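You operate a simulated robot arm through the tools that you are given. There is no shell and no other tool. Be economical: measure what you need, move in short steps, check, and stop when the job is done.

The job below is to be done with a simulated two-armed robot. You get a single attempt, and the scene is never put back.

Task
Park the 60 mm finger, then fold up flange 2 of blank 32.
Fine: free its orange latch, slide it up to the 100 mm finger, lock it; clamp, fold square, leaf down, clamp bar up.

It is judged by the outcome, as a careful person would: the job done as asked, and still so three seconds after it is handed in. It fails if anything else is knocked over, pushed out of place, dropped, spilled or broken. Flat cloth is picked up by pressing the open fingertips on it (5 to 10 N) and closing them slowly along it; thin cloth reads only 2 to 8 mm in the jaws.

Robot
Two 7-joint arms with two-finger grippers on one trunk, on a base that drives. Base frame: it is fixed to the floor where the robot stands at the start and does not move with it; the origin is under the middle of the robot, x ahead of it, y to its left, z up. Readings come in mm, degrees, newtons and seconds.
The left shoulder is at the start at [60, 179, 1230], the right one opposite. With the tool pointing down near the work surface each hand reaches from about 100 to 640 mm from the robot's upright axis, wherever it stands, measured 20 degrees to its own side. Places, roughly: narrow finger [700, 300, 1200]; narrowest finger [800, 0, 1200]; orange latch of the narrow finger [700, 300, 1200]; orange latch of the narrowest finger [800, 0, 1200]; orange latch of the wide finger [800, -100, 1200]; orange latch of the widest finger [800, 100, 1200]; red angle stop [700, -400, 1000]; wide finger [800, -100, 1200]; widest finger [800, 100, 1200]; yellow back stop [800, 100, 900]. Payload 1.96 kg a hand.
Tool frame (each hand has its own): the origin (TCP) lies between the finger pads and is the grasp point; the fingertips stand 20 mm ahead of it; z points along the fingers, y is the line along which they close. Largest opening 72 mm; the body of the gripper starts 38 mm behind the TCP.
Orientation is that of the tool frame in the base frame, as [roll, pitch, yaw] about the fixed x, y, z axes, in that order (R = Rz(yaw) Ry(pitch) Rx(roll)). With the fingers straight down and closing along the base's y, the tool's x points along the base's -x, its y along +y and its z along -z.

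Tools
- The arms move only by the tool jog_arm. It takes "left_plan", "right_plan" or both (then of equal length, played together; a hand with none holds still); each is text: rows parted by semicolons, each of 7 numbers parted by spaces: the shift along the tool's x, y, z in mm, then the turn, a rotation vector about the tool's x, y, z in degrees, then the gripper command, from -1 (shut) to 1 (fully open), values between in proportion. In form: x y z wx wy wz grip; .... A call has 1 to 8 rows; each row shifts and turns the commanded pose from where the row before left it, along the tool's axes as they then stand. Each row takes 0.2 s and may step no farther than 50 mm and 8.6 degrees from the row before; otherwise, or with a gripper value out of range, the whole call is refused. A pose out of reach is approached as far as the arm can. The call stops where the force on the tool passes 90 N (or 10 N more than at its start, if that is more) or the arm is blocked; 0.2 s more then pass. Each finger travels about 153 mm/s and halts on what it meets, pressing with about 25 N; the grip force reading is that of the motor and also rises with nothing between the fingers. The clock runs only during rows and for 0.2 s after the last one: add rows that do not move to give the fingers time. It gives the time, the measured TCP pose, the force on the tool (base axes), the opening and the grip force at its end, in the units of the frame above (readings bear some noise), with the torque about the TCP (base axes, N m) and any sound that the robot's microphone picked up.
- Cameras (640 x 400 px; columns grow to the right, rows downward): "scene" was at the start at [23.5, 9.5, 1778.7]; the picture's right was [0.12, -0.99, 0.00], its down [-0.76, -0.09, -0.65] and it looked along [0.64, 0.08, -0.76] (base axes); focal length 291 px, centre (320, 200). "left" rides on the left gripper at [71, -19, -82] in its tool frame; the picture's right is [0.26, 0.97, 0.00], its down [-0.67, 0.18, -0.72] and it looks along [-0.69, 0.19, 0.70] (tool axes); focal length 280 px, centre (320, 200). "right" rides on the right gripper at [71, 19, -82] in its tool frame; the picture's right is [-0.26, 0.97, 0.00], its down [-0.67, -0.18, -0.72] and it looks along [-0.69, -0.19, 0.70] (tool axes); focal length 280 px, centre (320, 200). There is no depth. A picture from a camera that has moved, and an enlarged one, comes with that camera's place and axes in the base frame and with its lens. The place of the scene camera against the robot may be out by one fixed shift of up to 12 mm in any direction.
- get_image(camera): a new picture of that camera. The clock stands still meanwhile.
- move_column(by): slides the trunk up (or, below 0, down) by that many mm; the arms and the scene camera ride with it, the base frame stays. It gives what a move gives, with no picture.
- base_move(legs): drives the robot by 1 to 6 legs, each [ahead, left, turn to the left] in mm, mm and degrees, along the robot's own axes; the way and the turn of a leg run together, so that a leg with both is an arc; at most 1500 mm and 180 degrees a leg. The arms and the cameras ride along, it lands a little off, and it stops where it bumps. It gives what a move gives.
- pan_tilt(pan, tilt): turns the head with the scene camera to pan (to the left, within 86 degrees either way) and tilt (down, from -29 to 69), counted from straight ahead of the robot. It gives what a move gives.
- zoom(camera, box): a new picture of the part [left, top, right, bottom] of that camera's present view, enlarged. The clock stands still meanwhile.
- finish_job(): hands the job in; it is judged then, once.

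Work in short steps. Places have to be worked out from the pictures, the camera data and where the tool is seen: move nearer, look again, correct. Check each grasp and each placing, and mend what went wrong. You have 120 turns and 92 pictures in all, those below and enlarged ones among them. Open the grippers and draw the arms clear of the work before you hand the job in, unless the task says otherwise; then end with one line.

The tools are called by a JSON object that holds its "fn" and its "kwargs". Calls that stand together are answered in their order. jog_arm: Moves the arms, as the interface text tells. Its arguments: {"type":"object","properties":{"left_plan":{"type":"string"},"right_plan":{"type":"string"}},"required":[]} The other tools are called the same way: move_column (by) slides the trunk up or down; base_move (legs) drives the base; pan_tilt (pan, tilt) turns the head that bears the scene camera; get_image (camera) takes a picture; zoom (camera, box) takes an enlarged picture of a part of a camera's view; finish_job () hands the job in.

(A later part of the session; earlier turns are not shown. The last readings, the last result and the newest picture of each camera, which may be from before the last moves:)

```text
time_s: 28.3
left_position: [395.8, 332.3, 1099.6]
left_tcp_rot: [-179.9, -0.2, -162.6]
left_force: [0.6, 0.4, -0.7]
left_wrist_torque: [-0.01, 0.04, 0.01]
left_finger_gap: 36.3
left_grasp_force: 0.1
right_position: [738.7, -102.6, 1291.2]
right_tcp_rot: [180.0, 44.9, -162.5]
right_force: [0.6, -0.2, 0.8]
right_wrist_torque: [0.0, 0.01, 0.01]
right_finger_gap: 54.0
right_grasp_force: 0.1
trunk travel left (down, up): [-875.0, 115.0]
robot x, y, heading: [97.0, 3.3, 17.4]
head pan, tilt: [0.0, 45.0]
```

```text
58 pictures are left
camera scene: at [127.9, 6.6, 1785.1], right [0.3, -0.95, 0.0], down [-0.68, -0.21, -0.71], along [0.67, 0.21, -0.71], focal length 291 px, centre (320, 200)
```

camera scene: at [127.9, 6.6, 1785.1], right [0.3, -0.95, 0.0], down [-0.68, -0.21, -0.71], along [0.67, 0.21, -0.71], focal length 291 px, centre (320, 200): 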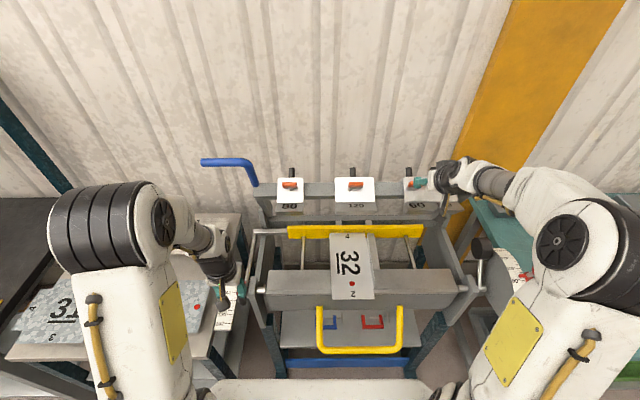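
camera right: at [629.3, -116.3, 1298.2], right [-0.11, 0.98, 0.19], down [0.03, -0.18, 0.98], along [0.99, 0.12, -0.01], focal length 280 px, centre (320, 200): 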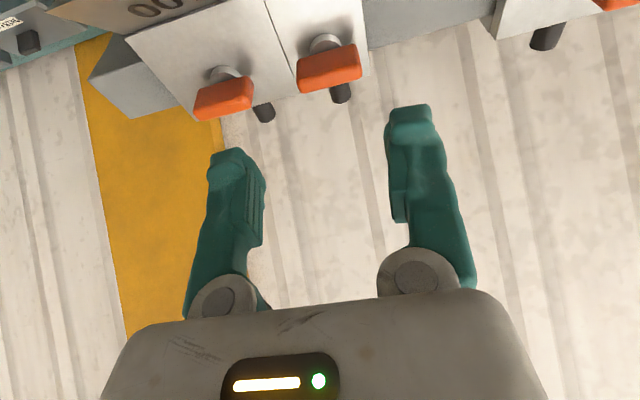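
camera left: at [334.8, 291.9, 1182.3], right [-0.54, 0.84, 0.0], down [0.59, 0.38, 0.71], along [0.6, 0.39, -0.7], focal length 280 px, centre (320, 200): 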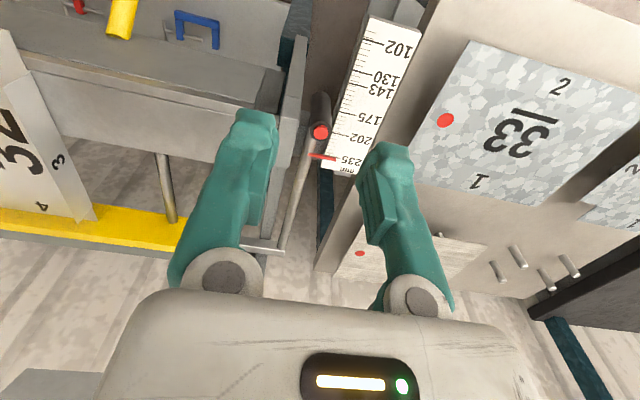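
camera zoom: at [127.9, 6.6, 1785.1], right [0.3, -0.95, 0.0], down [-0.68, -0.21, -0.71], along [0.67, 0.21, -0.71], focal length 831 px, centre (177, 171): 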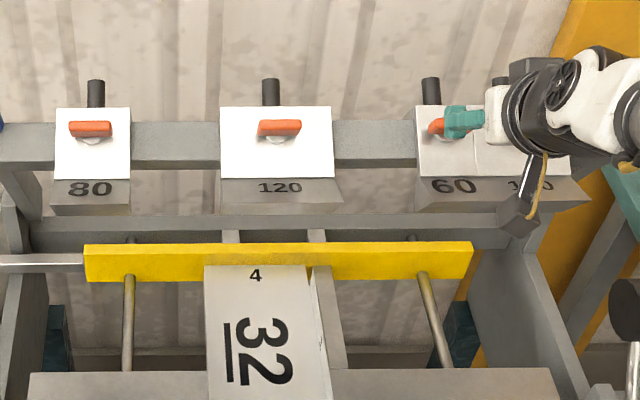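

One row overstepped the limit and nothing moved; repeating it corrected.

{"fn": "jog_arm", "kwargs": {"left_plan": "0 0 -50 0 0 0 0; 0 0 -50 0 0 0 0; 0 5 -48 0 0 0 0; -20 5 0 0 -7.5 0 1; -20 5 0 0 -7.5 0 1; -20 5 0 0 -7.5 0 1; -20 5 0 0 -7.5 0 1; -20 5 0 0 -7.5 0 1", "right_plan": "0 0 -50 0 0 0 0; 40 0 0 0 0 0 0; 40 0 0 0 0 0 0; 40 0 0 0 0 0 0; 40 0 0 0 0 0 0; 0 0 0 0 0 0 0; 0 0 0 0 0 0 0; 0 0 0 0 0 0 0"}}

{"fn": "get_image", "kwargs": {"camera": "left"}}

```text
time_s: 30.1
left_position: [477.2, 386.6, 1277.6]
left_tcp_rot: [180.0, 37.7, -162.6]
left_force: [-0.1, 0.9, 0.2]
left_wrist_torque: [-0.01, -0.06, 0.02]
left_finger_gap: 72.3
left_grasp_force: 0.1
right_position: [594.0, -145.4, 1212.3]
right_tcp_rot: [-180.0, 45.0, -162.6]
right_force: [0.8, 0.1, -0.2]
right_wrist_torque: [-0.02, -0.04, 0.01]
right_finger_gap: 35.9
right_grasp_force: 0.0
trunk travel left (down, up): [-875.0, 115.0]
robot x, y, heading: [97.4, -0.7, 17.7]
head pan, tilt: [0.0, 45.0]
```

```text
57 pictures are left
camera left: at [381.6, 336.9, 1298.4], right [-0.49, 0.86, -0.16], down [0.04, 0.2, 0.98], along [0.87, 0.47, -0.13], focal length 280 px, centre (320, 200)
```

left: 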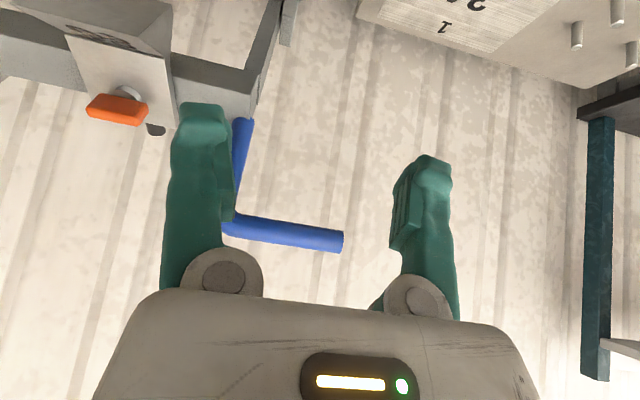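

Triangulated, the blue handle runs from its corner (675,390,1298) to its end (632,499,1299), on an arm standing about 110 mm above its pivot. I'll turn the left hand 90° so its jaws close across the handle.

{"fn": "jog_arm", "kwargs": {"left_plan": "0 0 0 0 -7.5 0 1; 0 0 0 0 0 8.2 1; 0 0 0 0 0 8.2 1; 0 0 0 0 0 8.2 1; 0 0 0 0 0 8.2 1; 0 0 0 0 0 8.2 1; 0 0 0 0 0 8.2 1; 0 0 0 0 0 8.2 1"}}

{"fn": "jog_arm", "kwargs": {"left_plan": "0 0 0 0 0 8.2 1; 0 0 0 0 0 8.2 1; 0 0 0 0 0 8.2 1; 0 0 0 0 0 8.2 1; 0 36 10 0 0 0 1; 0 36 10 0 0 0 1; 0 36 9 0 0 0 1; 0 36 9 0 0 0 1"}}

{"fn": "get_image", "kwargs": {"camera": "left"}}

```text
time_s: 31.9
left_position: [477.7, 387.8, 1273.8]
left_tcp_rot: [139.8, 22.3, 131.6]
left_force: [-0.2, -0.5, -0.5]
left_wrist_torque: [-0.04, -0.01, 0.01]
left_finger_gap: 72.1
left_grasp_force: 0.0
right_position: [593.4, -143.8, 1214.9]
right_tcp_rot: [179.9, 45.1, -162.5]
right_force: [-0.2, 0.6, 0.1]
right_wrist_torque: [-0.03, -0.03, -0.01]
right_finger_gap: 35.9
right_grasp_force: 0.0
trunk travel left (down, up): [-875.0, 115.0]
robot x, y, heading: [101.1, 0.2, 17.4]
head pan, tilt: [0.0, 45.0]
```

```text
time_s: 33.7
left_position: [599.5, 433.4, 1341.8]
left_tcp_rot: [135.7, 1.9, 109.6]
left_force: [0.6, 0.1, -0.1]
left_wrist_torque: [0.02, 0.0, 0.03]
left_finger_gap: 71.9
left_grasp_force: 0.1
left hand out of reach, approached as far as the arm can: row 4
right_position: [596.2, -145.3, 1212.9]
right_tcp_rot: [-179.9, 44.9, -162.5]
right_force: [-0.1, 0.0, -0.2]
right_wrist_torque: [0.0, 0.0, -0.04]
right_finger_gap: 35.9
right_grasp_force: 0.1
trunk travel left (down, up): [-875.0, 115.0]
robot x, y, heading: [100.6, -0.1, 17.3]
head pan, tilt: [0.0, 45.0]
```

```text
56 pictures are left
camera left: at [508.3, 479.1, 1384.6], right [0.56, 0.5, 0.66], down [-0.13, -0.74, 0.66], along [0.82, -0.45, -0.35], focal length 280 px, centre (320, 200)
```

left: 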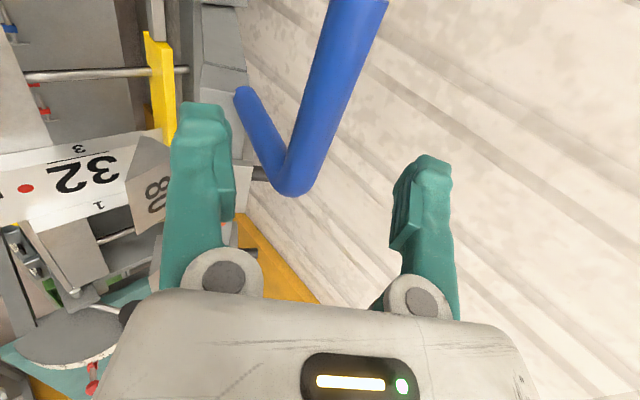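

The blue handle lies between the open fingers, running along tool x. I'll advance 68 mm and close on it.

{"fn": "jog_arm", "kwargs": {"left_plan": "0 6 20 0 0 0 1; 0 0 20 0 0 0 1; 0 0 15 0 0 0 1; 0 0 13 0 0 0 1; 0 0 0 0 0 0 1"}}

{"fn": "get_image", "kwargs": {"camera": "left"}}

```text
time_s: 34.9
left_position: [647.5, 448.1, 1299.0]
left_tcp_rot: [135.7, 2.0, 109.5]
left_force: [-0.2, -0.9, 0.9]
left_wrist_torque: [-0.03, 0.03, -0.01]
left_finger_gap: 71.9
left_grasp_force: 0.1
right_position: [595.4, -145.5, 1213.4]
right_tcp_rot: [-180.0, 45.1, -162.5]
right_force: [0.6, 0.4, -0.1]
right_wrist_torque: [-0.02, 0.01, -0.01]
right_finger_gap: 36.0
right_grasp_force: 0.0
trunk travel left (down, up): [-875.0, 115.0]
robot x, y, heading: [98.5, -0.9, 17.2]
head pan, tilt: [0.0, 45.0]
```

```text
55 pictures are left
camera left: at [556.3, 494.2, 1341.1], right [0.56, 0.5, 0.66], down [-0.13, -0.74, 0.66], along [0.82, -0.45, -0.35], focal length 280 px, centre (320, 200)
```

left: 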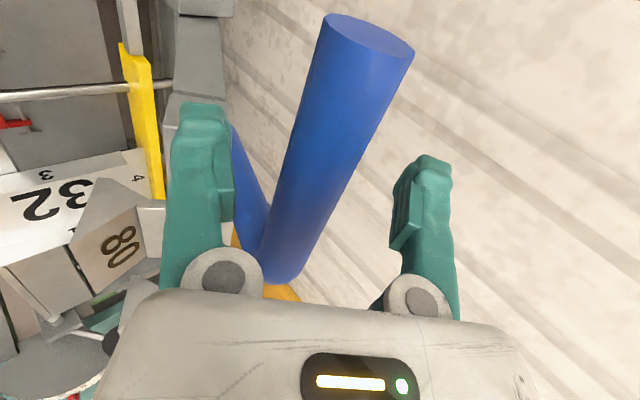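

Well placed. Closing on the handle.

{"fn": "jog_arm", "kwargs": {"left_plan": "0 0 0 0 0 0 0; 0 0 0 0 0 0 -0.5; 0 0 0 0 0 0 -0.6; 0 0 0 0 0 0 -0.6"}}

{"fn": "get_image", "kwargs": {"camera": "left"}}

```text
time_s: 35.9
left_position: [645.9, 449.7, 1297.8]
left_tcp_rot: [135.8, 2.0, 109.5]
left_force: [-7.3, -5.8, -14.6]
left_wrist_torque: [0.2, -0.07, 0.02]
left_finger_gap: 23.1
left_grasp_force: 6.4
right_position: [595.1, -145.8, 1213.3]
right_tcp_rot: [-180.0, 45.1, -162.5]
right_force: [0.5, -0.7, -0.4]
right_wrist_torque: [-0.01, -0.03, -0.03]
right_finger_gap: 36.1
right_grasp_force: 0.2
trunk travel left (down, up): [-875.0, 115.0]
robot x, y, heading: [98.9, 3.2, 17.7]
head pan, tilt: [0.0, 45.0]
```

```text
54 pictures are left
camera left: at [555.6, 494.0, 1340.2], right [0.56, 0.5, 0.66], down [-0.13, -0.74, 0.66], along [0.82, -0.46, -0.35], focal length 280 px, centre (320, 200)
```

left: 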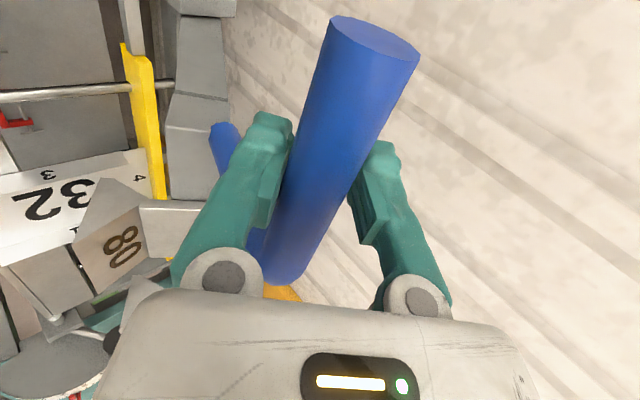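

Gripped. Trial pull 16 mm toward the robot.

{"fn": "jog_arm", "kwargs": {"left_plan": "0 -3 -3 0 0 0 -0.6; 0 -4 -4 0 0 0 -0.6; 0 -4 -4 0 0 0 -0.6; 0 0 0 0 0 0 -0.6"}}

{"fn": "get_image", "kwargs": {"camera": "scene"}}

```text
time_s: 36.9
left_position: [634.1, 446.2, 1299.8]
left_tcp_rot: [135.7, 1.9, 109.5]
left_force: [6.6, 3.7, -6.5]
left_wrist_torque: [1.02, 0.03, -0.23]
left_finger_gap: 17.8
left_grasp_force: 39.6
right_position: [596.6, -144.9, 1213.5]
right_tcp_rot: [-180.0, 45.0, -162.5]
right_force: [-0.7, -0.5, -0.7]
right_wrist_torque: [0.0, 0.01, 0.0]
right_finger_gap: 35.8
right_grasp_force: 0.2
trunk travel left (down, up): [-875.0, 115.0]
robot x, y, heading: [105.4, -0.5, 17.7]
head pan, tilt: [0.0, 45.0]
```

```text
53 pictures are left
camera scene: at [129.1, 8.5, 1785.1], right [0.3, -0.95, 0.0], down [-0.68, -0.21, -0.71], along [0.67, 0.21, -0.71], focal length 291 px, centre (320, 200)
```

scene: 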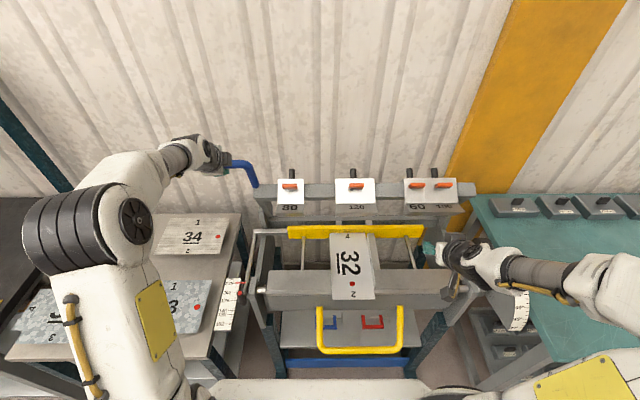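

{"fn": "jog_arm", "kwargs": {"left_plan": "0 -6 -6 0 0 0 -0.7; 0 -7 -5 0 0 0 -0.7; 0 -8 -5 0 0 0 -0.7; 0 0 0 0 0 0 -0.7"}}

{"fn": "get_image", "kwargs": {"camera": "left"}}

{"fn": "zoom", "kwargs": {"camera": "scene", "box": [170, 120, 380, 250]}}

```text
time_s: 37.9
left_position: [615.7, 440.1, 1291.0]
left_tcp_rot: [136.3, 2.2, 109.6]
left_force: [15.0, 7.7, -33.9]
left_wrist_torque: [0.39, 0.26, -0.44]
left_finger_gap: 18.3
left_grasp_force: 39.6
right_position: [602.1, -140.9, 1209.3]
right_tcp_rot: [-179.8, 44.5, -162.4]
right_force: [-0.2, 0.3, -0.5]
right_wrist_torque: [-0.01, 0.01, -0.02]
right_finger_gap: 35.8
right_grasp_force: 0.0
trunk travel left (down, up): [-875.0, 115.0]
robot x, y, heading: [101.4, -1.3, 17.4]
head pan, tilt: [0.0, 45.0]
```

```text
52 pictures are left
camera left: at [524.8, 484.8, 1333.4], right [0.56, 0.5, 0.66], down [-0.12, -0.73, 0.67], along [0.82, -0.46, -0.35], focal length 280 px, centre (320, 200)
```

left: 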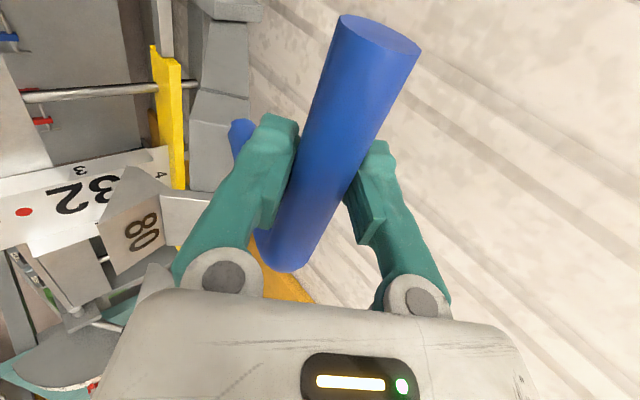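

```text
3.05 times, centred on (275, 185) of scene
camera zoom: at [136.5, 13.2, 1784.7], right [0.3, -0.95, 0.0], down [-0.68, -0.21, -0.7], along [0.67, 0.21, -0.71], focal length 887 px, centre (457, 246)
```

zoom: 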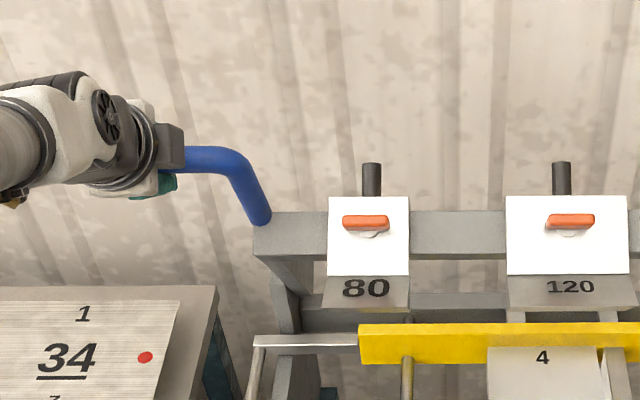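

The lever follows the hand, on an arc about a pivot about 110 mm below (force moderate). I'll continue along that arc.

{"fn": "jog_arm", "kwargs": {"left_plan": "0 -6 2 0 0 0 -0.7; 0 -9 -2 0 0 0 -0.7; 0 -9.5 -2.5 0 0 0 -0.7; 0 -9.8 -2.1 0 0 0 -0.7; 0 -10 -1.2 0 0 0 -0.7; 0 0 0 0 0 0 -0.7"}}

{"fn": "zoom", "kwargs": {"camera": "scene", "box": [170, 120, 450, 295]}}

```text
time_s: 39.3
left_position: [577.9, 427.9, 1267.8]
left_tcp_rot: [135.9, 2.1, 109.6]
left_force: [8.2, 11.3, -13.6]
left_wrist_torque: [0.89, 0.1, -0.16]
left_finger_gap: 18.1
left_grasp_force: 39.9
right_position: [597.6, -141.3, 1212.9]
right_tcp_rot: [-179.8, 44.9, -162.4]
right_force: [-0.4, 1.0, 0.1]
right_wrist_torque: [0.01, 0.0, 0.03]
right_finger_gap: 36.1
right_grasp_force: 0.1
trunk travel left (down, up): [-875.0, 115.0]
robot x, y, heading: [100.5, -3.4, 17.6]
head pan, tilt: [0.0, 45.0]
```

```text
2.29 times, centred on (310, 208) of scene
camera zoom: at [130.6, 12.1, 1785.1], right [0.3, -0.95, 0.0], down [-0.68, -0.21, -0.7], along [0.67, 0.21, -0.71], focal length 665 px, centre (343, 183)
```

zoom: 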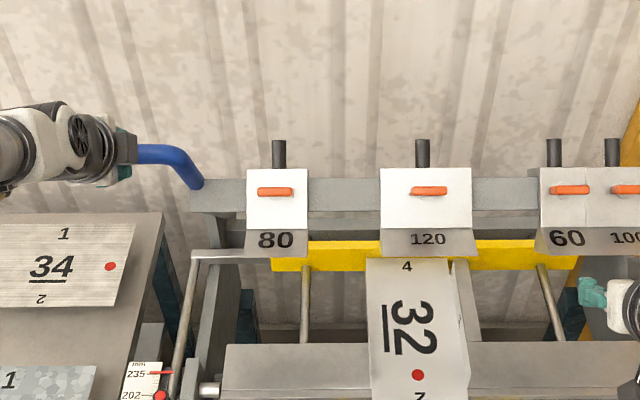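

The clamp bar is coming down with the lever, the fingers now overlapping the back stop in view. I'll continue.

{"fn": "jog_arm", "kwargs": {"left_plan": "0 -10 -0.7 0 0 0 -0.7; 0 -10 0 0 0 0 -0.7; 0 -10 0.7 0 0 0 -0.7; 0 -10 1.4 0 0 0 -0.7; 0 -10 1.9 0 0 0 -0.7; 0 0 0 0 0 0 -0.7"}}

{"fn": "zoom", "kwargs": {"camera": "scene", "box": [170, 120, 450, 295]}}

```text
time_s: 40.7
left_position: [536.9, 413.4, 1233.2]
left_tcp_rot: [135.5, 2.1, 109.5]
left_force: [-13.1, 16.0, 9.4]
left_wrist_torque: [1.05, 0.24, -0.06]
left_finger_gap: 17.3
left_grasp_force: 39.5
right_position: [589.1, -142.8, 1216.0]
right_tcp_rot: [-179.7, 45.1, -162.4]
right_force: [-0.3, 0.0, -0.6]
right_wrist_torque: [-0.01, -0.01, 0.02]
right_finger_gap: 36.1
right_grasp_force: 0.1
trunk travel left (down, up): [-875.0, 115.0]
robot x, y, heading: [100.1, -1.4, 17.5]
head pan, tilt: [0.0, 45.0]
```

```text
2.29 times, centred on (310, 208) of scene
camera zoom: at [119.9, 10.4, 1785.3], right [0.3, -0.95, 0.0], down [-0.67, -0.21, -0.71], along [0.68, 0.21, -0.71], focal length 665 px, centre (343, 183)
```

zoom: 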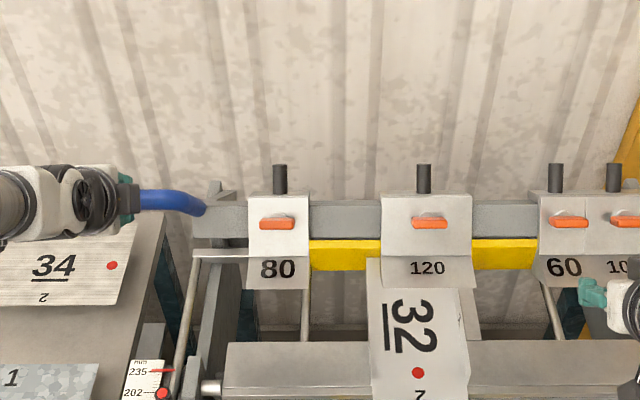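

{"fn": "jog_arm", "kwargs": {"left_plan": "0 -10 -1.5 0 0 0 -0.7; 0 -10 0 0 0 0 -0.7; 0 -10 0.5 0 0 0 -0.7; 0 -10 1 0 0 0 -0.7; 0 -10 1.5 0 0 0 -0.7; 0 0 0 0 0 0 -0.7"}}

{"fn": "zoom", "kwargs": {"camera": "scene", "box": [170, 120, 450, 295]}}

```text
time_s: 42.1
left_position: [505.9, 403.0, 1196.5]
left_tcp_rot: [135.6, 2.3, 109.6]
left_force: [-17.9, 26.8, 7.9]
left_wrist_torque: [0.65, 0.19, -0.44]
left_finger_gap: 17.0
left_grasp_force: 39.5
right_position: [591.0, -140.1, 1216.6]
right_tcp_rot: [-179.6, 45.1, -162.2]
right_force: [0.4, 0.7, 0.7]
right_wrist_torque: [0.01, -0.01, 0.0]
right_finger_gap: 35.9
right_grasp_force: 0.2
trunk travel left (down, up): [-875.0, 115.0]
robot x, y, heading: [98.2, 1.5, 17.4]
head pan, tilt: [0.0, 45.0]
```

```text
2.29 times, centred on (310, 208) of scene
camera zoom: at [118.8, 13.8, 1785.2], right [0.3, -0.95, 0.01], down [-0.67, -0.22, -0.71], along [0.68, 0.21, -0.71], focal length 665 px, centre (343, 183)
```

zoom: 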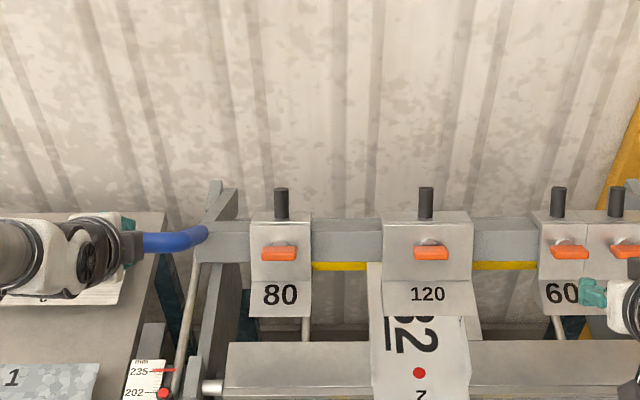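

The frame swings down on its rear pivots as expected. There is a sideways load, so I'll ease the hand left while continuing.

{"fn": "jog_arm", "kwargs": {"left_plan": "2 -9 -1.5 0 0 0 -0.7; 1 -10 0 0 0 0 -0.7; 1 -10 0.5 0 0 0 -0.7; 1 -10 1 0 0 0 -0.7; 0 -10 1.5 0 0 0 -0.7; 0 0 0 0 0 0 -0.7"}}

{"fn": "zoom", "kwargs": {"camera": "scene", "box": [170, 120, 450, 295]}}

```text
time_s: 43.5
left_position: [479.8, 394.0, 1158.3]
left_tcp_rot: [135.9, 2.2, 109.5]
left_force: [8.7, 21.1, -8.8]
left_wrist_torque: [0.36, 0.03, -0.78]
left_finger_gap: 16.5
left_grasp_force: 40.1
right_position: [597.2, -139.9, 1213.8]
right_tcp_rot: [-179.7, 44.8, -162.4]
right_force: [-0.1, -0.5, -0.5]
right_wrist_torque: [-0.02, 0.0, -0.01]
right_finger_gap: 36.1
right_grasp_force: 0.0
trunk travel left (down, up): [-875.0, 115.0]
robot x, y, heading: [100.5, -0.6, 17.4]
head pan, tilt: [0.0, 45.0]
```

```text
2.29 times, centred on (310, 208) of scene
camera zoom: at [129.6, 14.0, 1785.0], right [0.3, -0.95, 0.0], down [-0.68, -0.21, -0.7], along [0.67, 0.21, -0.71], focal length 665 px, centre (343, 183)
```

zoom: 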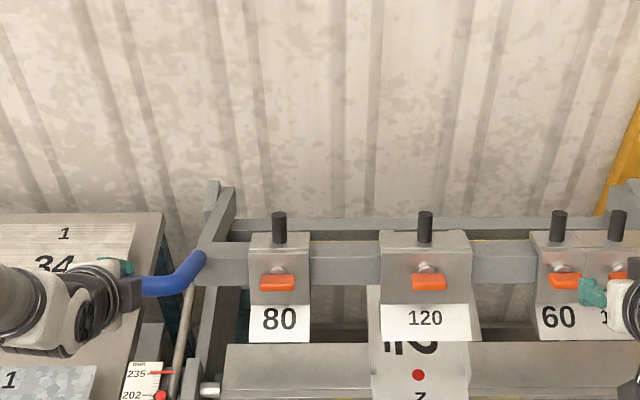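

The grip width has been shrinking, so I'll check the handle in the jaws.

{"fn": "get_image", "kwargs": {"camera": "left"}}

```text
46 pictures are left
camera left: at [389.0, 438.8, 1200.2], right [0.56, 0.5, 0.66], down [-0.13, -0.73, 0.67], along [0.82, -0.46, -0.34], focal length 280 px, centre (320, 200)
```

left: 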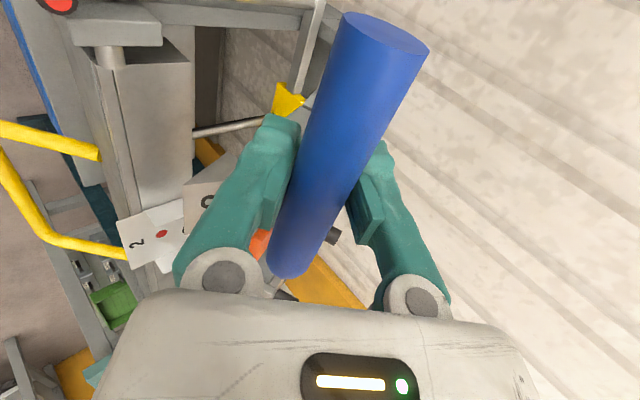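

Still held. The path is an arc of about 380 mm radius, now heading mostly down; I'll continue along it.

{"fn": "jog_arm", "kwargs": {"left_plan": "1 -9.75 2.3 0 0 0 -0.7; 0 -9.7 2.6 0 0 0 -0.7; 0 -9.5 2.9 0 0 0 -0.7; 0 -9.5 3.3 0 0 0 -0.7; 0 -9.3 3.5 0 0 0 -0.7; 0 0 0 0 0 0 -0.7"}}

{"fn": "zoom", "kwargs": {"camera": "scene", "box": [170, 150, 450, 325]}}

```text
time_s: 44.9
left_position: [456.9, 384.6, 1114.5]
left_tcp_rot: [136.0, 2.2, 109.6]
left_force: [7.5, 22.2, -5.6]
left_wrist_torque: [0.81, 0.17, -0.33]
left_finger_gap: 16.8
left_grasp_force: 39.6
right_position: [596.4, -140.7, 1213.2]
right_tcp_rot: [-179.7, 44.8, -162.3]
right_force: [0.1, -0.2, 0.2]
right_wrist_torque: [-0.02, 0.02, 0.05]
right_finger_gap: 36.2
right_grasp_force: 0.0
trunk travel left (down, up): [-875.0, 115.0]
robot x, y, heading: [98.6, -0.3, 17.6]
head pan, tilt: [0.0, 45.0]
```

```text
2.29 times, centred on (310, 238) of scene
camera zoom: at [128.9, 13.7, 1785.0], right [0.3, -0.95, 0.0], down [-0.68, -0.22, -0.7], along [0.67, 0.21, -0.71], focal length 665 px, centre (343, 114)
```

zoom: 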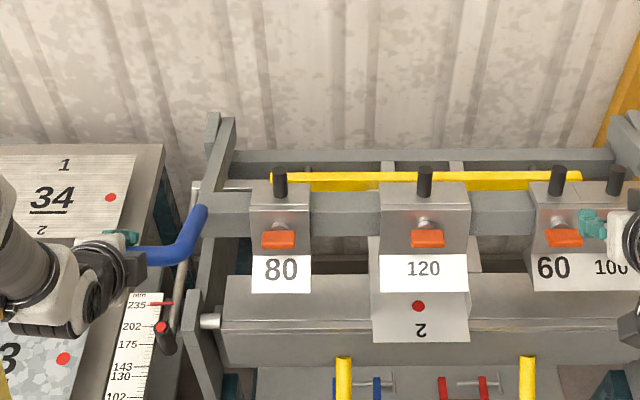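

{"fn": "jog_arm", "kwargs": {"left_plan": "1 -9.2 3.9 0 0 0 -0.7; 0.5 -9 4.2 0 0 0 -0.7; 0 -9 4.4 0 0 0 -0.7; 0 -4.5 2.3 0 0 0 -0.7; 0 0 0 0 0 0 -0.7"}}

{"fn": "zoom", "kwargs": {"camera": "scene", "box": [170, 150, 450, 325]}}

```text
time_s: 46.1
left_position: [444.7, 381.2, 1083.2]
left_tcp_rot: [135.7, 2.1, 109.7]
left_force: [4.0, 21.8, -3.6]
left_wrist_torque: [0.79, 0.09, -0.34]
left_finger_gap: 16.3
left_grasp_force: 40.3
right_position: [595.8, -141.0, 1213.4]
right_tcp_rot: [-179.8, 44.9, -162.3]
right_force: [0.0, -0.3, -0.2]
right_wrist_torque: [0.02, -0.07, 0.01]
right_finger_gap: 35.8
right_grasp_force: 0.0
trunk travel left (down, up): [-875.0, 115.0]
robot x, y, heading: [97.6, -0.3, 17.3]
head pan, tilt: [0.0, 45.0]
```

```text
2.29 times, centred on (310, 238) of scene
camera zoom: at [127.0, 12.7, 1785.1], right [0.3, -0.95, 0.0], down [-0.68, -0.21, -0.71], along [0.67, 0.21, -0.71], focal length 665 px, centre (343, 114)
```

zoom: 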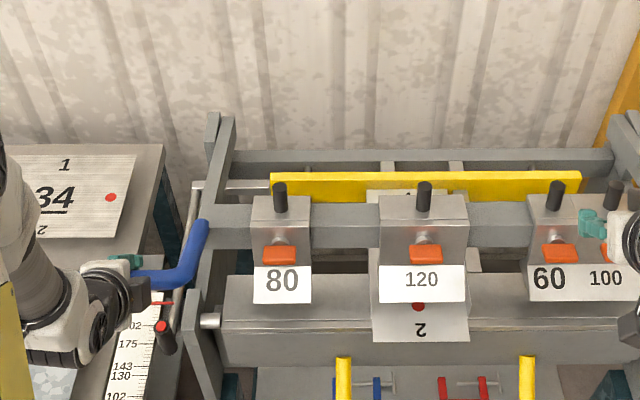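

{"fn": "jog_arm", "kwargs": {"left_plan": "1 -8.8 4.7 0 0 0 -0.7; 0 -8.8 4.9 0 0 0 -0.7; 0 -4.3 2.6 0 0 0 -0.7; 0 -4.3 2.6 0 0 0 -0.7; 0 0 0 0 0 0 -0.7"}}

{"fn": "zoom", "kwargs": {"camera": "scene", "box": [170, 150, 450, 325]}}

```text
time_s: 47.3
left_position: [436.8, 377.7, 1053.8]
left_tcp_rot: [135.9, 2.2, 109.6]
left_force: [6.2, 23.7, -6.6]
left_wrist_torque: [0.74, 0.26, -0.4]
left_finger_gap: 16.5
left_grasp_force: 40.0
right_position: [597.7, -140.9, 1212.7]
right_tcp_rot: [-179.8, 44.8, -162.3]
right_force: [-1.0, -0.4, 0.0]
right_wrist_torque: [0.0, 0.0, 0.03]
right_finger_gap: 36.1
right_grasp_force: 0.0
trunk travel left (down, up): [-875.0, 115.0]
robot x, y, heading: [96.2, -3.0, 17.3]
head pan, tilt: [0.0, 45.0]
```

```text
2.29 times, centred on (310, 238) of scene
camera zoom: at [128.1, 13.6, 1785.0], right [0.3, -0.95, 0.0], down [-0.68, -0.21, -0.71], along [0.67, 0.21, -0.71], focal length 665 px, centre (343, 114)
```

zoom: 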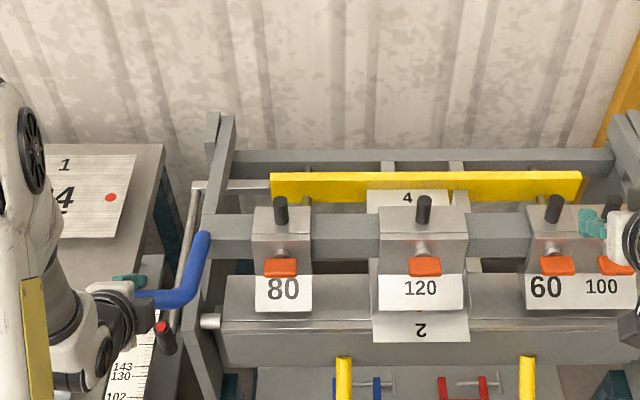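

{"fn": "jog_arm", "kwargs": {"left_plan": "1 -4.2 2.6 0 0 0 -0.7; 0 -4.2 2.7 0 0 0 -0.7; 0 -4.2 2.7 0 0 0 -0.7; 0 -4.2 2.8 0 0 0 -0.7; 0 -4.2 2.8 0 0 0 -0.7; 0 0 0 0 0 0 -0.7"}}

{"fn": "zoom", "kwargs": {"camera": "scene", "box": [170, 150, 450, 325]}}

```text
time_s: 48.7
left_position: [431.6, 377.9, 1029.6]
left_tcp_rot: [135.9, 2.1, 109.5]
left_force: [6.6, 18.5, -7.1]
left_wrist_torque: [0.64, 0.16, -0.55]
left_finger_gap: 16.0
left_grasp_force: 39.5
right_position: [596.5, -141.0, 1212.8]
right_tcp_rot: [-179.8, 44.8, -162.4]
right_force: [-0.4, 0.2, 0.2]
right_wrist_torque: [0.06, -0.01, -0.02]
right_finger_gap: 36.1
right_grasp_force: 0.1
trunk travel left (down, up): [-875.0, 115.0]
robot x, y, heading: [95.4, 2.3, 17.5]
head pan, tilt: [0.0, 45.0]
```

```text
2.29 times, centred on (310, 238) of scene
camera zoom: at [128.2, 12.2, 1785.0], right [0.3, -0.95, 0.0], down [-0.68, -0.21, -0.71], along [0.67, 0.21, -0.71], focal length 665 px, centre (343, 114)
```

zoom: 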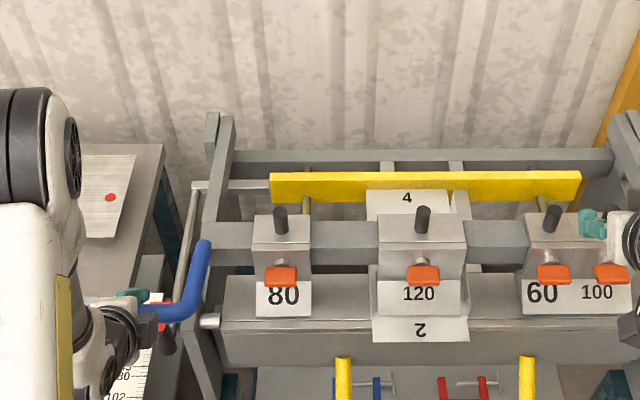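

{"fn": "jog_arm", "kwargs": {"left_plan": "1 -3 2.1 0 0 0 -0.7; 0 -3 2.1 0 0 0 -0.7; 0 -3 2.1 0 0 0 -0.7; 0 -3 2.1 0 0 0 -0.7; 0 0 0 0 0 0 -0.7"}}

{"fn": "zoom", "kwargs": {"camera": "scene", "box": [250, 200, 390, 290]}}

```text
time_s: 49.9
left_position: [434.2, 376.5, 1021.9]
left_tcp_rot: [134.2, 2.0, 109.5]
left_force: [23.8, 30.0, 70.9]
left_wrist_torque: [0.65, 0.42, -0.38]
left_finger_gap: 14.7
left_grasp_force: 39.8
right_position: [594.2, -145.1, 1213.3]
right_tcp_rot: [-180.0, 45.0, -162.7]
right_force: [-0.2, -0.8, 0.2]
right_wrist_torque: [-0.05, 0.0, -0.02]
right_finger_gap: 35.8
right_grasp_force: 0.0
trunk travel left (down, up): [-875.0, 115.0]
robot x, y, heading: [99.2, -4.3, 17.5]
head pan, tilt: [0.0, 45.0]
```

```text
4.44 times, centred on (320, 245) of scene
camera zoom: at [125.0, 6.5, 1785.6], right [0.3, -0.95, 0.0], down [-0.67, -0.21, -0.71], along [0.67, 0.21, -0.71], focal length 1293 px, centre (320, 0)
```

zoom: 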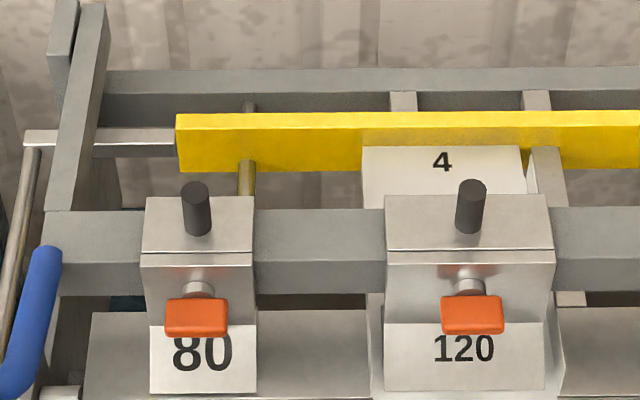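

The clamp bar met the blank and bed (71 N), with the 120 finger between the side flanges. I'll relax the hand a little to see whether the bar stays down by itself.

{"fn": "jog_arm", "kwargs": {"left_plan": "0 2.1 -1.5 0 0 0 -0.7; 0 2.1 -1.5 0 0 0 -0.7; 0 0 0 0 0 0 -0.7"}}

{"fn": "zoom", "kwargs": {"camera": "scene", "box": [250, 200, 390, 290]}}

```text
time_s: 50.7
left_position: [433.0, 374.7, 1022.3]
left_tcp_rot: [135.0, 2.0, 109.3]
left_force: [22.3, 25.4, 42.7]
left_wrist_torque: [0.45, 0.35, -0.77]
left_finger_gap: 14.2
left_grasp_force: 40.1
right_position: [596.6, -143.5, 1213.3]
right_tcp_rot: [-179.9, 45.0, -162.5]
right_force: [0.0, -0.2, 1.1]
right_wrist_torque: [0.02, 0.02, 0.02]
right_finger_gap: 36.0
right_grasp_force: 0.2
trunk travel left (down, up): [-875.0, 115.0]
robot x, y, heading: [101.8, -4.5, 17.4]
head pan, tilt: [0.0, 45.0]
```

```text
4.44 times, centred on (320, 245) of scene
camera zoom: at [127.7, 8.5, 1785.0], right [0.3, -0.95, 0.0], down [-0.68, -0.21, -0.71], along [0.67, 0.21, -0.71], focal length 1293 px, centre (320, 0)
```

zoom: 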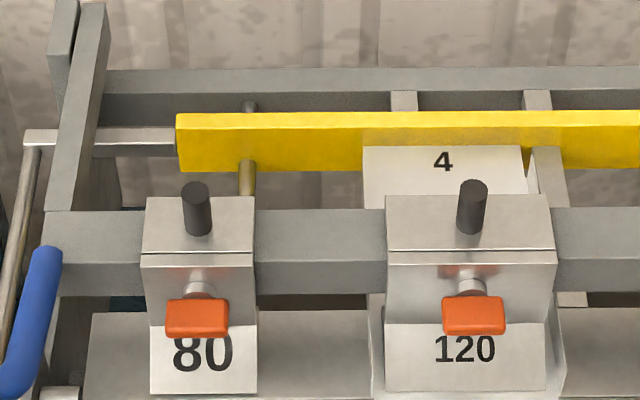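

I'll keep the left hand pressing the clamp while folding, and first re-seat its grip slightly. Meanwhile the right hand turns to point straight down, ready for the yellow leaf handle, which I place at about X 365 ahead of the robot axis and z 705.

{"fn": "jog_arm", "kwargs": {"left_plan": "1 1 1 0 0 0 -0.8; 1 1 1.5 0 0 0 -0.8; 0 0 0.5 0 0 0 -0.8; 0 0 0 0 0 0 -0.8; 0 0 0 0 0 0 -0.8; 0 0 0 0 0 0 -0.8; 0 0 0 0 0 0 -0.8", "right_plan": "0 5 -10 0 7.5 0 0; 0 5 -10 0 7.5 0 0; 0 5 -10 0 7.5 0 0; 5 5 0 0 7.5 0 0; 10 10 0 0 7.5 0 0; 10 10 0 0 7.5 0 0; 0 0 0 0 0 0 1"}}

{"fn": "jog_arm", "kwargs": {"right_plan": "0 0 0 0 0 -8.2 1; 0 0 0 0 0 -8.2 1; 0 0 0 0 0 -8.2 1; 0 0 0 0 0 -8.2 1; 0 0 0 0 0 -8.2 1; 0 0 0 0 0 -8.2 1; 0 0 0 0 0 -8.2 1; 0 0 0 0 0 -8.2 1"}}

{"fn": "jog_arm", "kwargs": {"right_plan": "0 0 0 0 0 -8.2 1; 0 0 0 0 0 -8.2 1; 0 0 0 0 0 -8 1; 0 0 40 0 0 0 1; 0 0 40 0 0 0 1; 0 0 40 0 0 0 1; 0 0 40 0 0 0 1; 0 0 0 0 0 0 1"}}

{"fn": "get_image", "kwargs": {"camera": "scene"}}

{"fn": "get_image", "kwargs": {"camera": "right"}}

```text
time_s: 52.3
left_position: [434.8, 376.0, 1023.7]
left_tcp_rot: [135.3, 2.0, 109.4]
left_force: [20.0, 12.2, 36.7]
left_wrist_torque: [0.35, 0.34, -0.95]
left_finger_gap: 14.4
left_grasp_force: 40.3
right_position: [545.4, -120.9, 1231.3]
right_tcp_rot: [-179.9, -0.1, -162.6]
right_force: [-1.7, -0.7, -0.6]
right_wrist_torque: [0.02, 0.0, 0.0]
right_finger_gap: 72.2
right_grasp_force: 0.1
trunk travel left (down, up): [-875.0, 115.0]
robot x, y, heading: [94.4, 0.1, 17.6]
head pan, tilt: [0.0, 45.0]
```

```text
time_s: 54.1
left_position: [434.0, 375.3, 1022.3]
left_tcp_rot: [135.4, 1.9, 109.4]
left_force: [20.6, 12.6, 34.7]
left_wrist_torque: [0.55, 0.4, -0.7]
left_finger_gap: 14.0
left_grasp_force: 39.9
right_position: [545.5, -120.9, 1230.9]
right_tcp_rot: [179.9, 0.0, -96.8]
right_force: [-0.4, -0.3, -0.7]
right_wrist_torque: [0.0, -0.02, -0.02]
right_finger_gap: 72.0
right_grasp_force: 0.1
trunk travel left (down, up): [-875.0, 115.0]
robot x, y, heading: [100.4, -0.7, 17.4]
head pan, tilt: [0.0, 45.0]
```

```text
time_s: 55.9
left_position: [434.9, 374.4, 1021.8]
left_tcp_rot: [135.4, 1.9, 109.5]
left_force: [21.4, 11.4, 33.0]
left_wrist_torque: [0.61, 0.48, -0.63]
left_finger_gap: 14.0
left_grasp_force: 40.4
right_position: [545.2, -123.2, 1070.4]
right_tcp_rot: [179.8, 0.0, -72.6]
right_force: [0.2, -0.4, -0.5]
right_wrist_torque: [0.01, 0.01, 0.01]
right_finger_gap: 71.9
right_grasp_force: 0.1
trunk travel left (down, up): [-875.0, 115.0]
robot x, y, heading: [98.0, 1.8, 17.3]
head pan, tilt: [0.0, 45.0]
```

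```text
39 pictures are left
camera scene: at [128.3, 5.6, 1785.2], right [0.3, -0.95, 0.0], down [-0.68, -0.21, -0.71], along [0.67, 0.21, -0.71], focal length 291 px, centre (320, 200)
```

scene: 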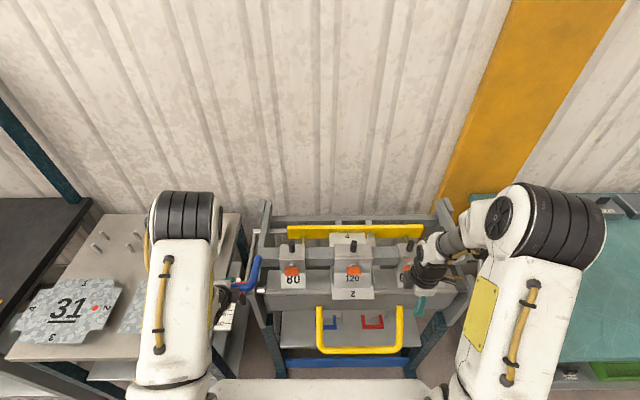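

```text
38 pictures are left
camera right: at [547.2, -197.2, 1151.0], right [-1.0, -0.04, 0.0], down [-0.03, 0.7, 0.72], along [-0.03, 0.72, -0.7], focal length 280 px, centre (320, 200)
```

right: 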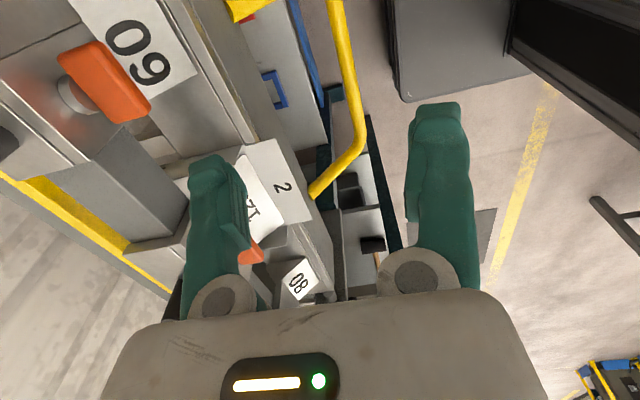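

The leaf handle's cross bar comes out at about X 375, z 690, spanning Y −5 to −277 in the robot's frame. I'll descend over its right half, with the hand pointing down, to z≈800 and look again.

{"fn": "jog_arm", "kwargs": {"right_plan": "-40 6 0 0 0 0 1; -15 6 40 0 0 0 1; 0 0 48 0 0 0 1; 0 0 48 0 0 0 1; 0 0 48 0 0 0 1; 0 0 48 0 0 0 1; 0 0 40 0 0 0 1; 0 0 0 0 0 0 1"}}

{"fn": "get_image", "kwargs": {"camera": "right"}}

{"fn": "zoom", "kwargs": {"camera": "scene", "box": [240, 220, 480, 370]}}

```text
time_s: 57.7
left_position: [434.9, 375.8, 1023.5]
left_tcp_rot: [135.4, 1.8, 109.6]
left_force: [22.2, 10.1, 32.6]
left_wrist_torque: [0.58, 0.49, -0.64]
left_finger_gap: 14.0
left_grasp_force: 39.9
right_position: [514.8, -72.5, 797.9]
right_tcp_rot: [179.9, 0.2, -72.6]
right_force: [0.2, 0.6, 0.2]
right_wrist_torque: [-0.02, -0.02, 0.03]
right_finger_gap: 72.0
right_grasp_force: 0.0
trunk travel left (down, up): [-875.0, 115.0]
robot x, y, heading: [98.4, 1.6, 17.0]
head pan, tilt: [0.0, 45.0]
```

```text
37 pictures are left
camera right: at [518.4, -145.7, 878.9], right [-1.0, -0.04, 0.0], down [-0.03, 0.7, 0.72], along [-0.03, 0.72, -0.7], focal length 280 px, centre (320, 200)
```

right: 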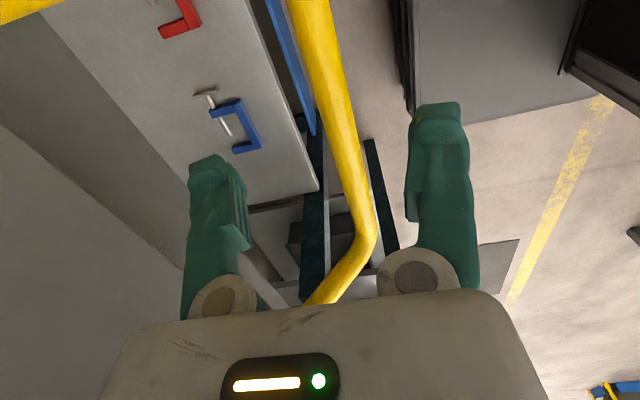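

```text
2.67 times, centred on (360, 295) of scene
camera zoom: at [128.6, 5.7, 1785.2], right [0.3, -0.95, 0.0], down [-0.68, -0.21, -0.71], along [0.67, 0.21, -0.71], focal length 776 px, centre (213, -53)
```

zoom: 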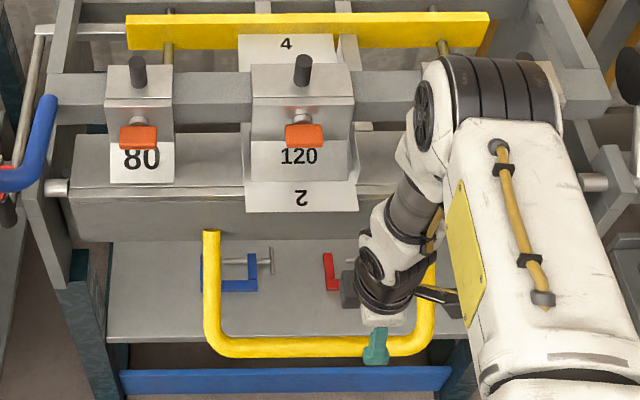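

The bar passes between the fingers; its two points give X≈372, z≈678, and the hand is at X 375. Descending 112 mm and closing.

{"fn": "jog_arm", "kwargs": {"right_plan": "0 2 40 0 0 0 1; 0 0 40 0 0 0 1; 0 0 34 0 0 0 1; 0 0 0 0 0 0 1; 0 0 0 0 0 0 -0.3; 0 0 0 0 0 0 -0.8; 0 0 0 0 0 0 -0.8"}}

{"fn": "get_image", "kwargs": {"camera": "right"}}

```text
time_s: 59.3
left_position: [434.9, 374.5, 1022.7]
left_tcp_rot: [135.1, 2.0, 109.3]
left_force: [48.1, 16.8, 0.4]
left_wrist_torque: [-0.01, 0.41, -1.15]
left_finger_gap: 13.7
left_grasp_force: 40.4
right_position: [529.7, -71.5, 696.3]
right_tcp_rot: [-178.9, -0.6, -72.5]
right_force: [-51.5, -27.4, 33.5]
right_wrist_torque: [-0.41, 1.02, 0.56]
right_finger_gap: 60.5
right_grasp_force: 25.9
trunk travel left (down, up): [-875.0, 115.0]
robot x, y, heading: [97.5, 0.7, 17.6]
head pan, tilt: [0.0, 45.0]
```

```text
35 pictures are left
camera right: at [531.8, -144.1, 777.6], right [-1.0, -0.04, -0.02], down [-0.04, 0.7, 0.71], along [-0.01, 0.71, -0.7], focal length 280 px, centre (320, 200)
```

right: 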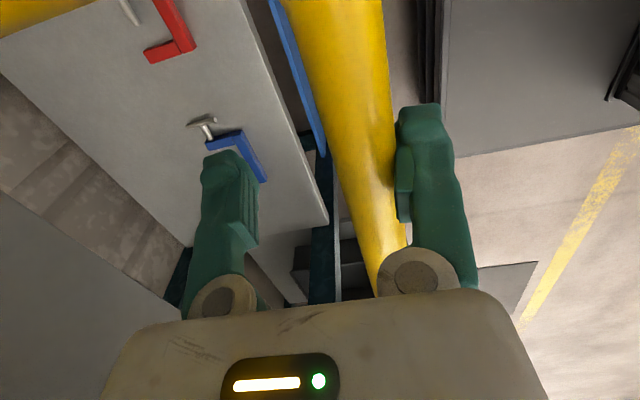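

The bar sits higher than I judged and close to the rear finger. I'll open, raise, and re-measure before trying again.

{"fn": "jog_arm", "kwargs": {"right_plan": "0 0 0 0 0 0 1; 0 0 0 0 0 0 1; 0 0 -20 0 0 0 1; 0 0 -15 0 0 0 1; 0 0 0 0 0 0 1"}}

{"fn": "get_image", "kwargs": {"camera": "right"}}

```text
time_s: 60.5
left_position: [435.1, 375.6, 1023.4]
left_tcp_rot: [135.4, 1.8, 109.5]
left_force: [24.6, 7.2, 28.8]
left_wrist_torque: [1.17, 0.58, -0.08]
left_finger_gap: 13.9
left_grasp_force: 40.4
right_position: [513.9, -73.4, 718.5]
right_tcp_rot: [179.9, 0.1, -72.6]
right_force: [-0.6, -0.3, 0.4]
right_wrist_torque: [-0.04, 0.02, 0.0]
right_finger_gap: 71.9
right_grasp_force: 0.0
trunk travel left (down, up): [-875.0, 115.0]
robot x, y, heading: [97.1, 2.8, 17.8]
head pan, tilt: [0.0, 45.0]
```

```text
34 pictures are left
camera right: at [517.6, -147.1, 799.6], right [-1.0, -0.04, 0.0], down [-0.03, 0.7, 0.72], along [-0.03, 0.72, -0.7], focal length 280 px, centre (320, 200)
```

right: 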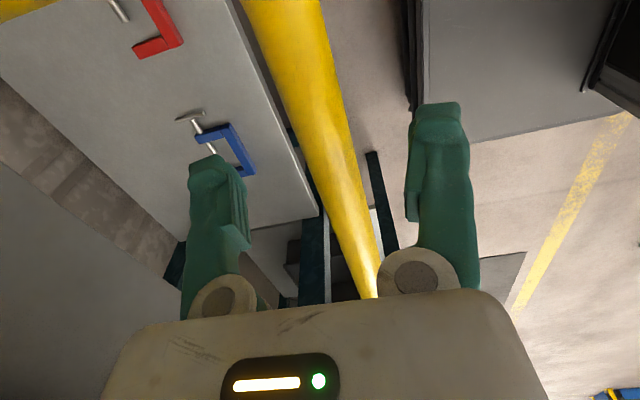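

Back clear, the bar lies centred between the fingers, at z≈702 judging by its apparent width. I'll descend only 14 mm and close in stages, watching the force.

{"fn": "jog_arm", "kwargs": {"right_plan": "0 0 7 0 0 0 1; 0 0 7 0 0 0 1; 0 0 0 0 0 0 1"}}

{"fn": "jog_arm", "kwargs": {"right_plan": "0 0 0 0 0 0 0.5; 0 0 0 0 0 0 0.2; 0 0 0 0 0 0 0.2"}}

{"fn": "get_image", "kwargs": {"camera": "right"}}

```text
time_s: 61.3
left_position: [434.3, 376.7, 1021.9]
left_tcp_rot: [135.5, 1.9, 109.5]
left_force: [24.1, 10.1, 30.8]
left_wrist_torque: [0.85, 0.51, -0.46]
left_finger_gap: 13.7
left_grasp_force: 39.8
right_position: [515.1, -72.0, 705.6]
right_tcp_rot: [179.9, 0.1, -72.6]
right_force: [-0.3, -0.6, -0.2]
right_wrist_torque: [0.0, 0.01, -0.02]
right_finger_gap: 72.0
right_grasp_force: 0.0
trunk travel left (down, up): [-875.0, 115.0]
robot x, y, heading: [96.6, -1.8, 17.2]
head pan, tilt: [0.0, 45.0]
```

```text
time_s: 62.1
left_position: [433.8, 374.1, 1021.7]
left_tcp_rot: [135.4, 1.9, 109.4]
left_force: [23.7, 11.3, 30.1]
left_wrist_torque: [0.58, 0.46, -0.71]
left_finger_gap: 13.7
left_grasp_force: 40.4
right_position: [514.1, -73.0, 704.6]
right_tcp_rot: [179.8, 0.2, -72.6]
right_force: [0.0, 0.6, 0.0]
right_wrist_torque: [-0.02, 0.01, 0.02]
right_finger_gap: 43.5
right_grasp_force: 0.0
trunk travel left (down, up): [-875.0, 115.0]
robot x, y, heading: [102.7, 2.0, 17.8]
head pan, tilt: [0.0, 45.0]
```

```text
33 pictures are left
camera right: at [518.3, -146.3, 786.2], right [-1.0, -0.04, 0.0], down [-0.03, 0.7, 0.72], along [-0.03, 0.71, -0.7], focal length 280 px, centre (320, 200)
```

right: 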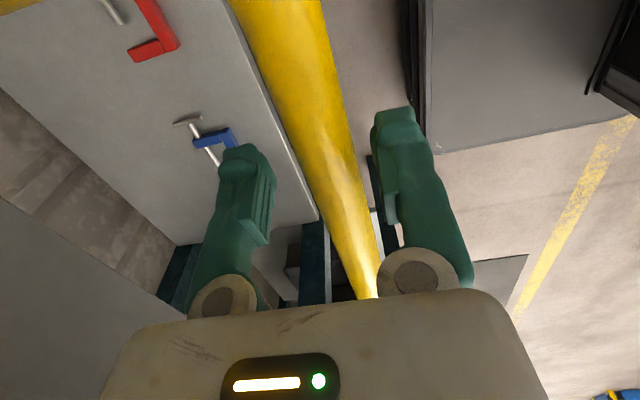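

No contact yet and the bar is nicely between. Closing fully.

{"fn": "jog_arm", "kwargs": {"right_plan": "0 0 0 0 0 0 -0.2; 0 0 0 0 0 0 -0.6; 0 0 0 0 0 0 -0.8"}}

{"fn": "get_image", "kwargs": {"camera": "right"}}

```text
time_s: 62.9
left_position: [433.9, 375.8, 1022.2]
left_tcp_rot: [135.4, 2.0, 109.4]
left_force: [29.4, 12.5, 24.9]
left_wrist_torque: [0.53, 0.54, -0.64]
left_finger_gap: 13.7
left_grasp_force: 40.1
right_position: [512.7, -73.7, 705.2]
right_tcp_rot: [179.5, 0.0, -72.5]
right_force: [-19.1, -5.4, -5.8]
right_wrist_torque: [-0.12, 0.21, 0.45]
right_finger_gap: 23.2
right_grasp_force: 39.9
trunk travel left (down, up): [-875.0, 115.0]
robot x, y, heading: [97.3, -4.1, 17.5]
head pan, tilt: [0.0, 45.0]
```

```text
32 pictures are left
camera right: at [516.0, -147.0, 785.5], right [-1.0, -0.04, 0.01], down [-0.02, 0.7, 0.71], along [-0.03, 0.71, -0.7], focal length 280 px, centre (320, 200)
```

right: 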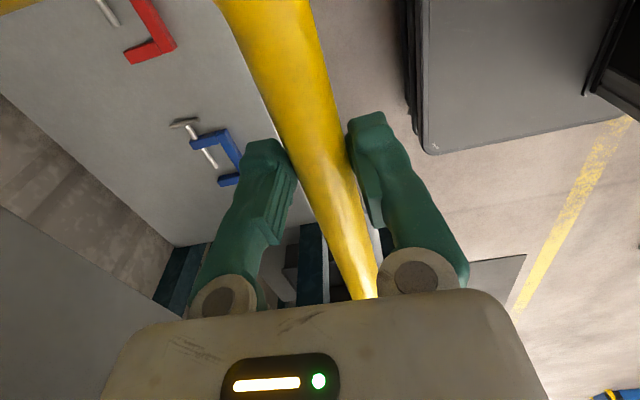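

Firmly gripped at 23 mm. I'll start the fold with a small pull back and up, along the estimated arc about the hinge.

{"fn": "jog_arm", "kwargs": {"right_plan": "0 6.4 -3.9 0 0 0 -0.8; 0 6.4 -3.9 0 0 0 -0.8; 0 6.4 -4.2 0 0 0 -0.8; 0 0 0 0 0 0 -0.8"}}

```text
time_s: 63.9
left_position: [435.2, 374.9, 1022.5]
left_tcp_rot: [135.5, 2.0, 109.5]
left_force: [23.3, 16.5, 27.9]
left_wrist_torque: [0.9, 0.48, -0.32]
left_finger_gap: 13.5
left_grasp_force: 39.7
right_position: [496.5, -79.8, 715.4]
right_tcp_rot: [179.8, 0.2, -72.6]
right_force: [-17.8, -7.2, -26.6]
right_wrist_torque: [-0.02, 0.15, 0.41]
right_finger_gap: 23.3
right_grasp_force: 40.0
trunk travel left (down, up): [-875.0, 115.0]
robot x, y, heading: [101.3, 0.8, 17.3]
head pan, tilt: [0.0, 45.0]
```

The radial load says the arc rises a bit slower than I assumed; I'll adjust and continue.

{"fn": "jog_arm", "kwargs": {"right_plan": "0 9 -1 0 0 0 -0.8; 0 9 -3 0 0 0 -0.8; 0 8.5 -5 0 0 0 -0.8; 0 8 -6 0 0 0 -0.8; 0 0 0 0 0 0 -0.8"}}

{"fn": "get_image", "kwargs": {"camera": "scene"}}

```text
time_s: 65.1
left_position: [435.3, 375.0, 1022.9]
left_tcp_rot: [135.5, 2.1, 109.3]
left_force: [20.6, 6.4, 33.4]
left_wrist_torque: [0.74, 0.51, -0.49]
left_finger_gap: 13.9
left_grasp_force: 39.5
right_position: [465.7, -88.0, 730.4]
right_tcp_rot: [180.0, 0.2, -72.5]
right_force: [20.0, 9.8, 20.9]
right_wrist_torque: [0.08, -0.09, 0.28]
right_finger_gap: 17.7
right_grasp_force: 40.0
trunk travel left (down, up): [-875.0, 115.0]
robot x, y, heading: [99.4, -1.9, 17.6]
head pan, tilt: [0.0, 45.0]
```

```text
31 pictures are left
camera scene: at [129.6, 6.7, 1785.2], right [0.3, -0.95, 0.0], down [-0.68, -0.21, -0.71], along [0.67, 0.21, -0.71], focal length 291 px, centre (320, 200)
```

scene: 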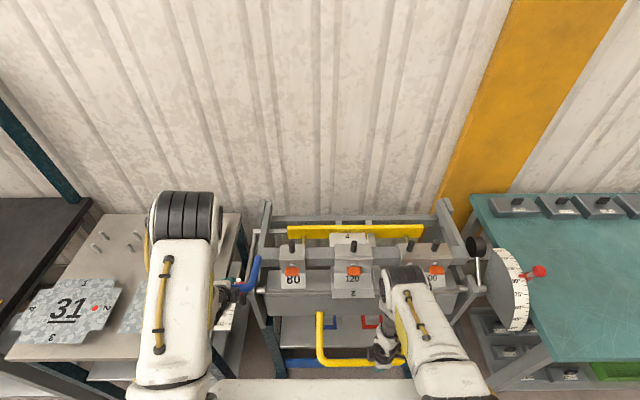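

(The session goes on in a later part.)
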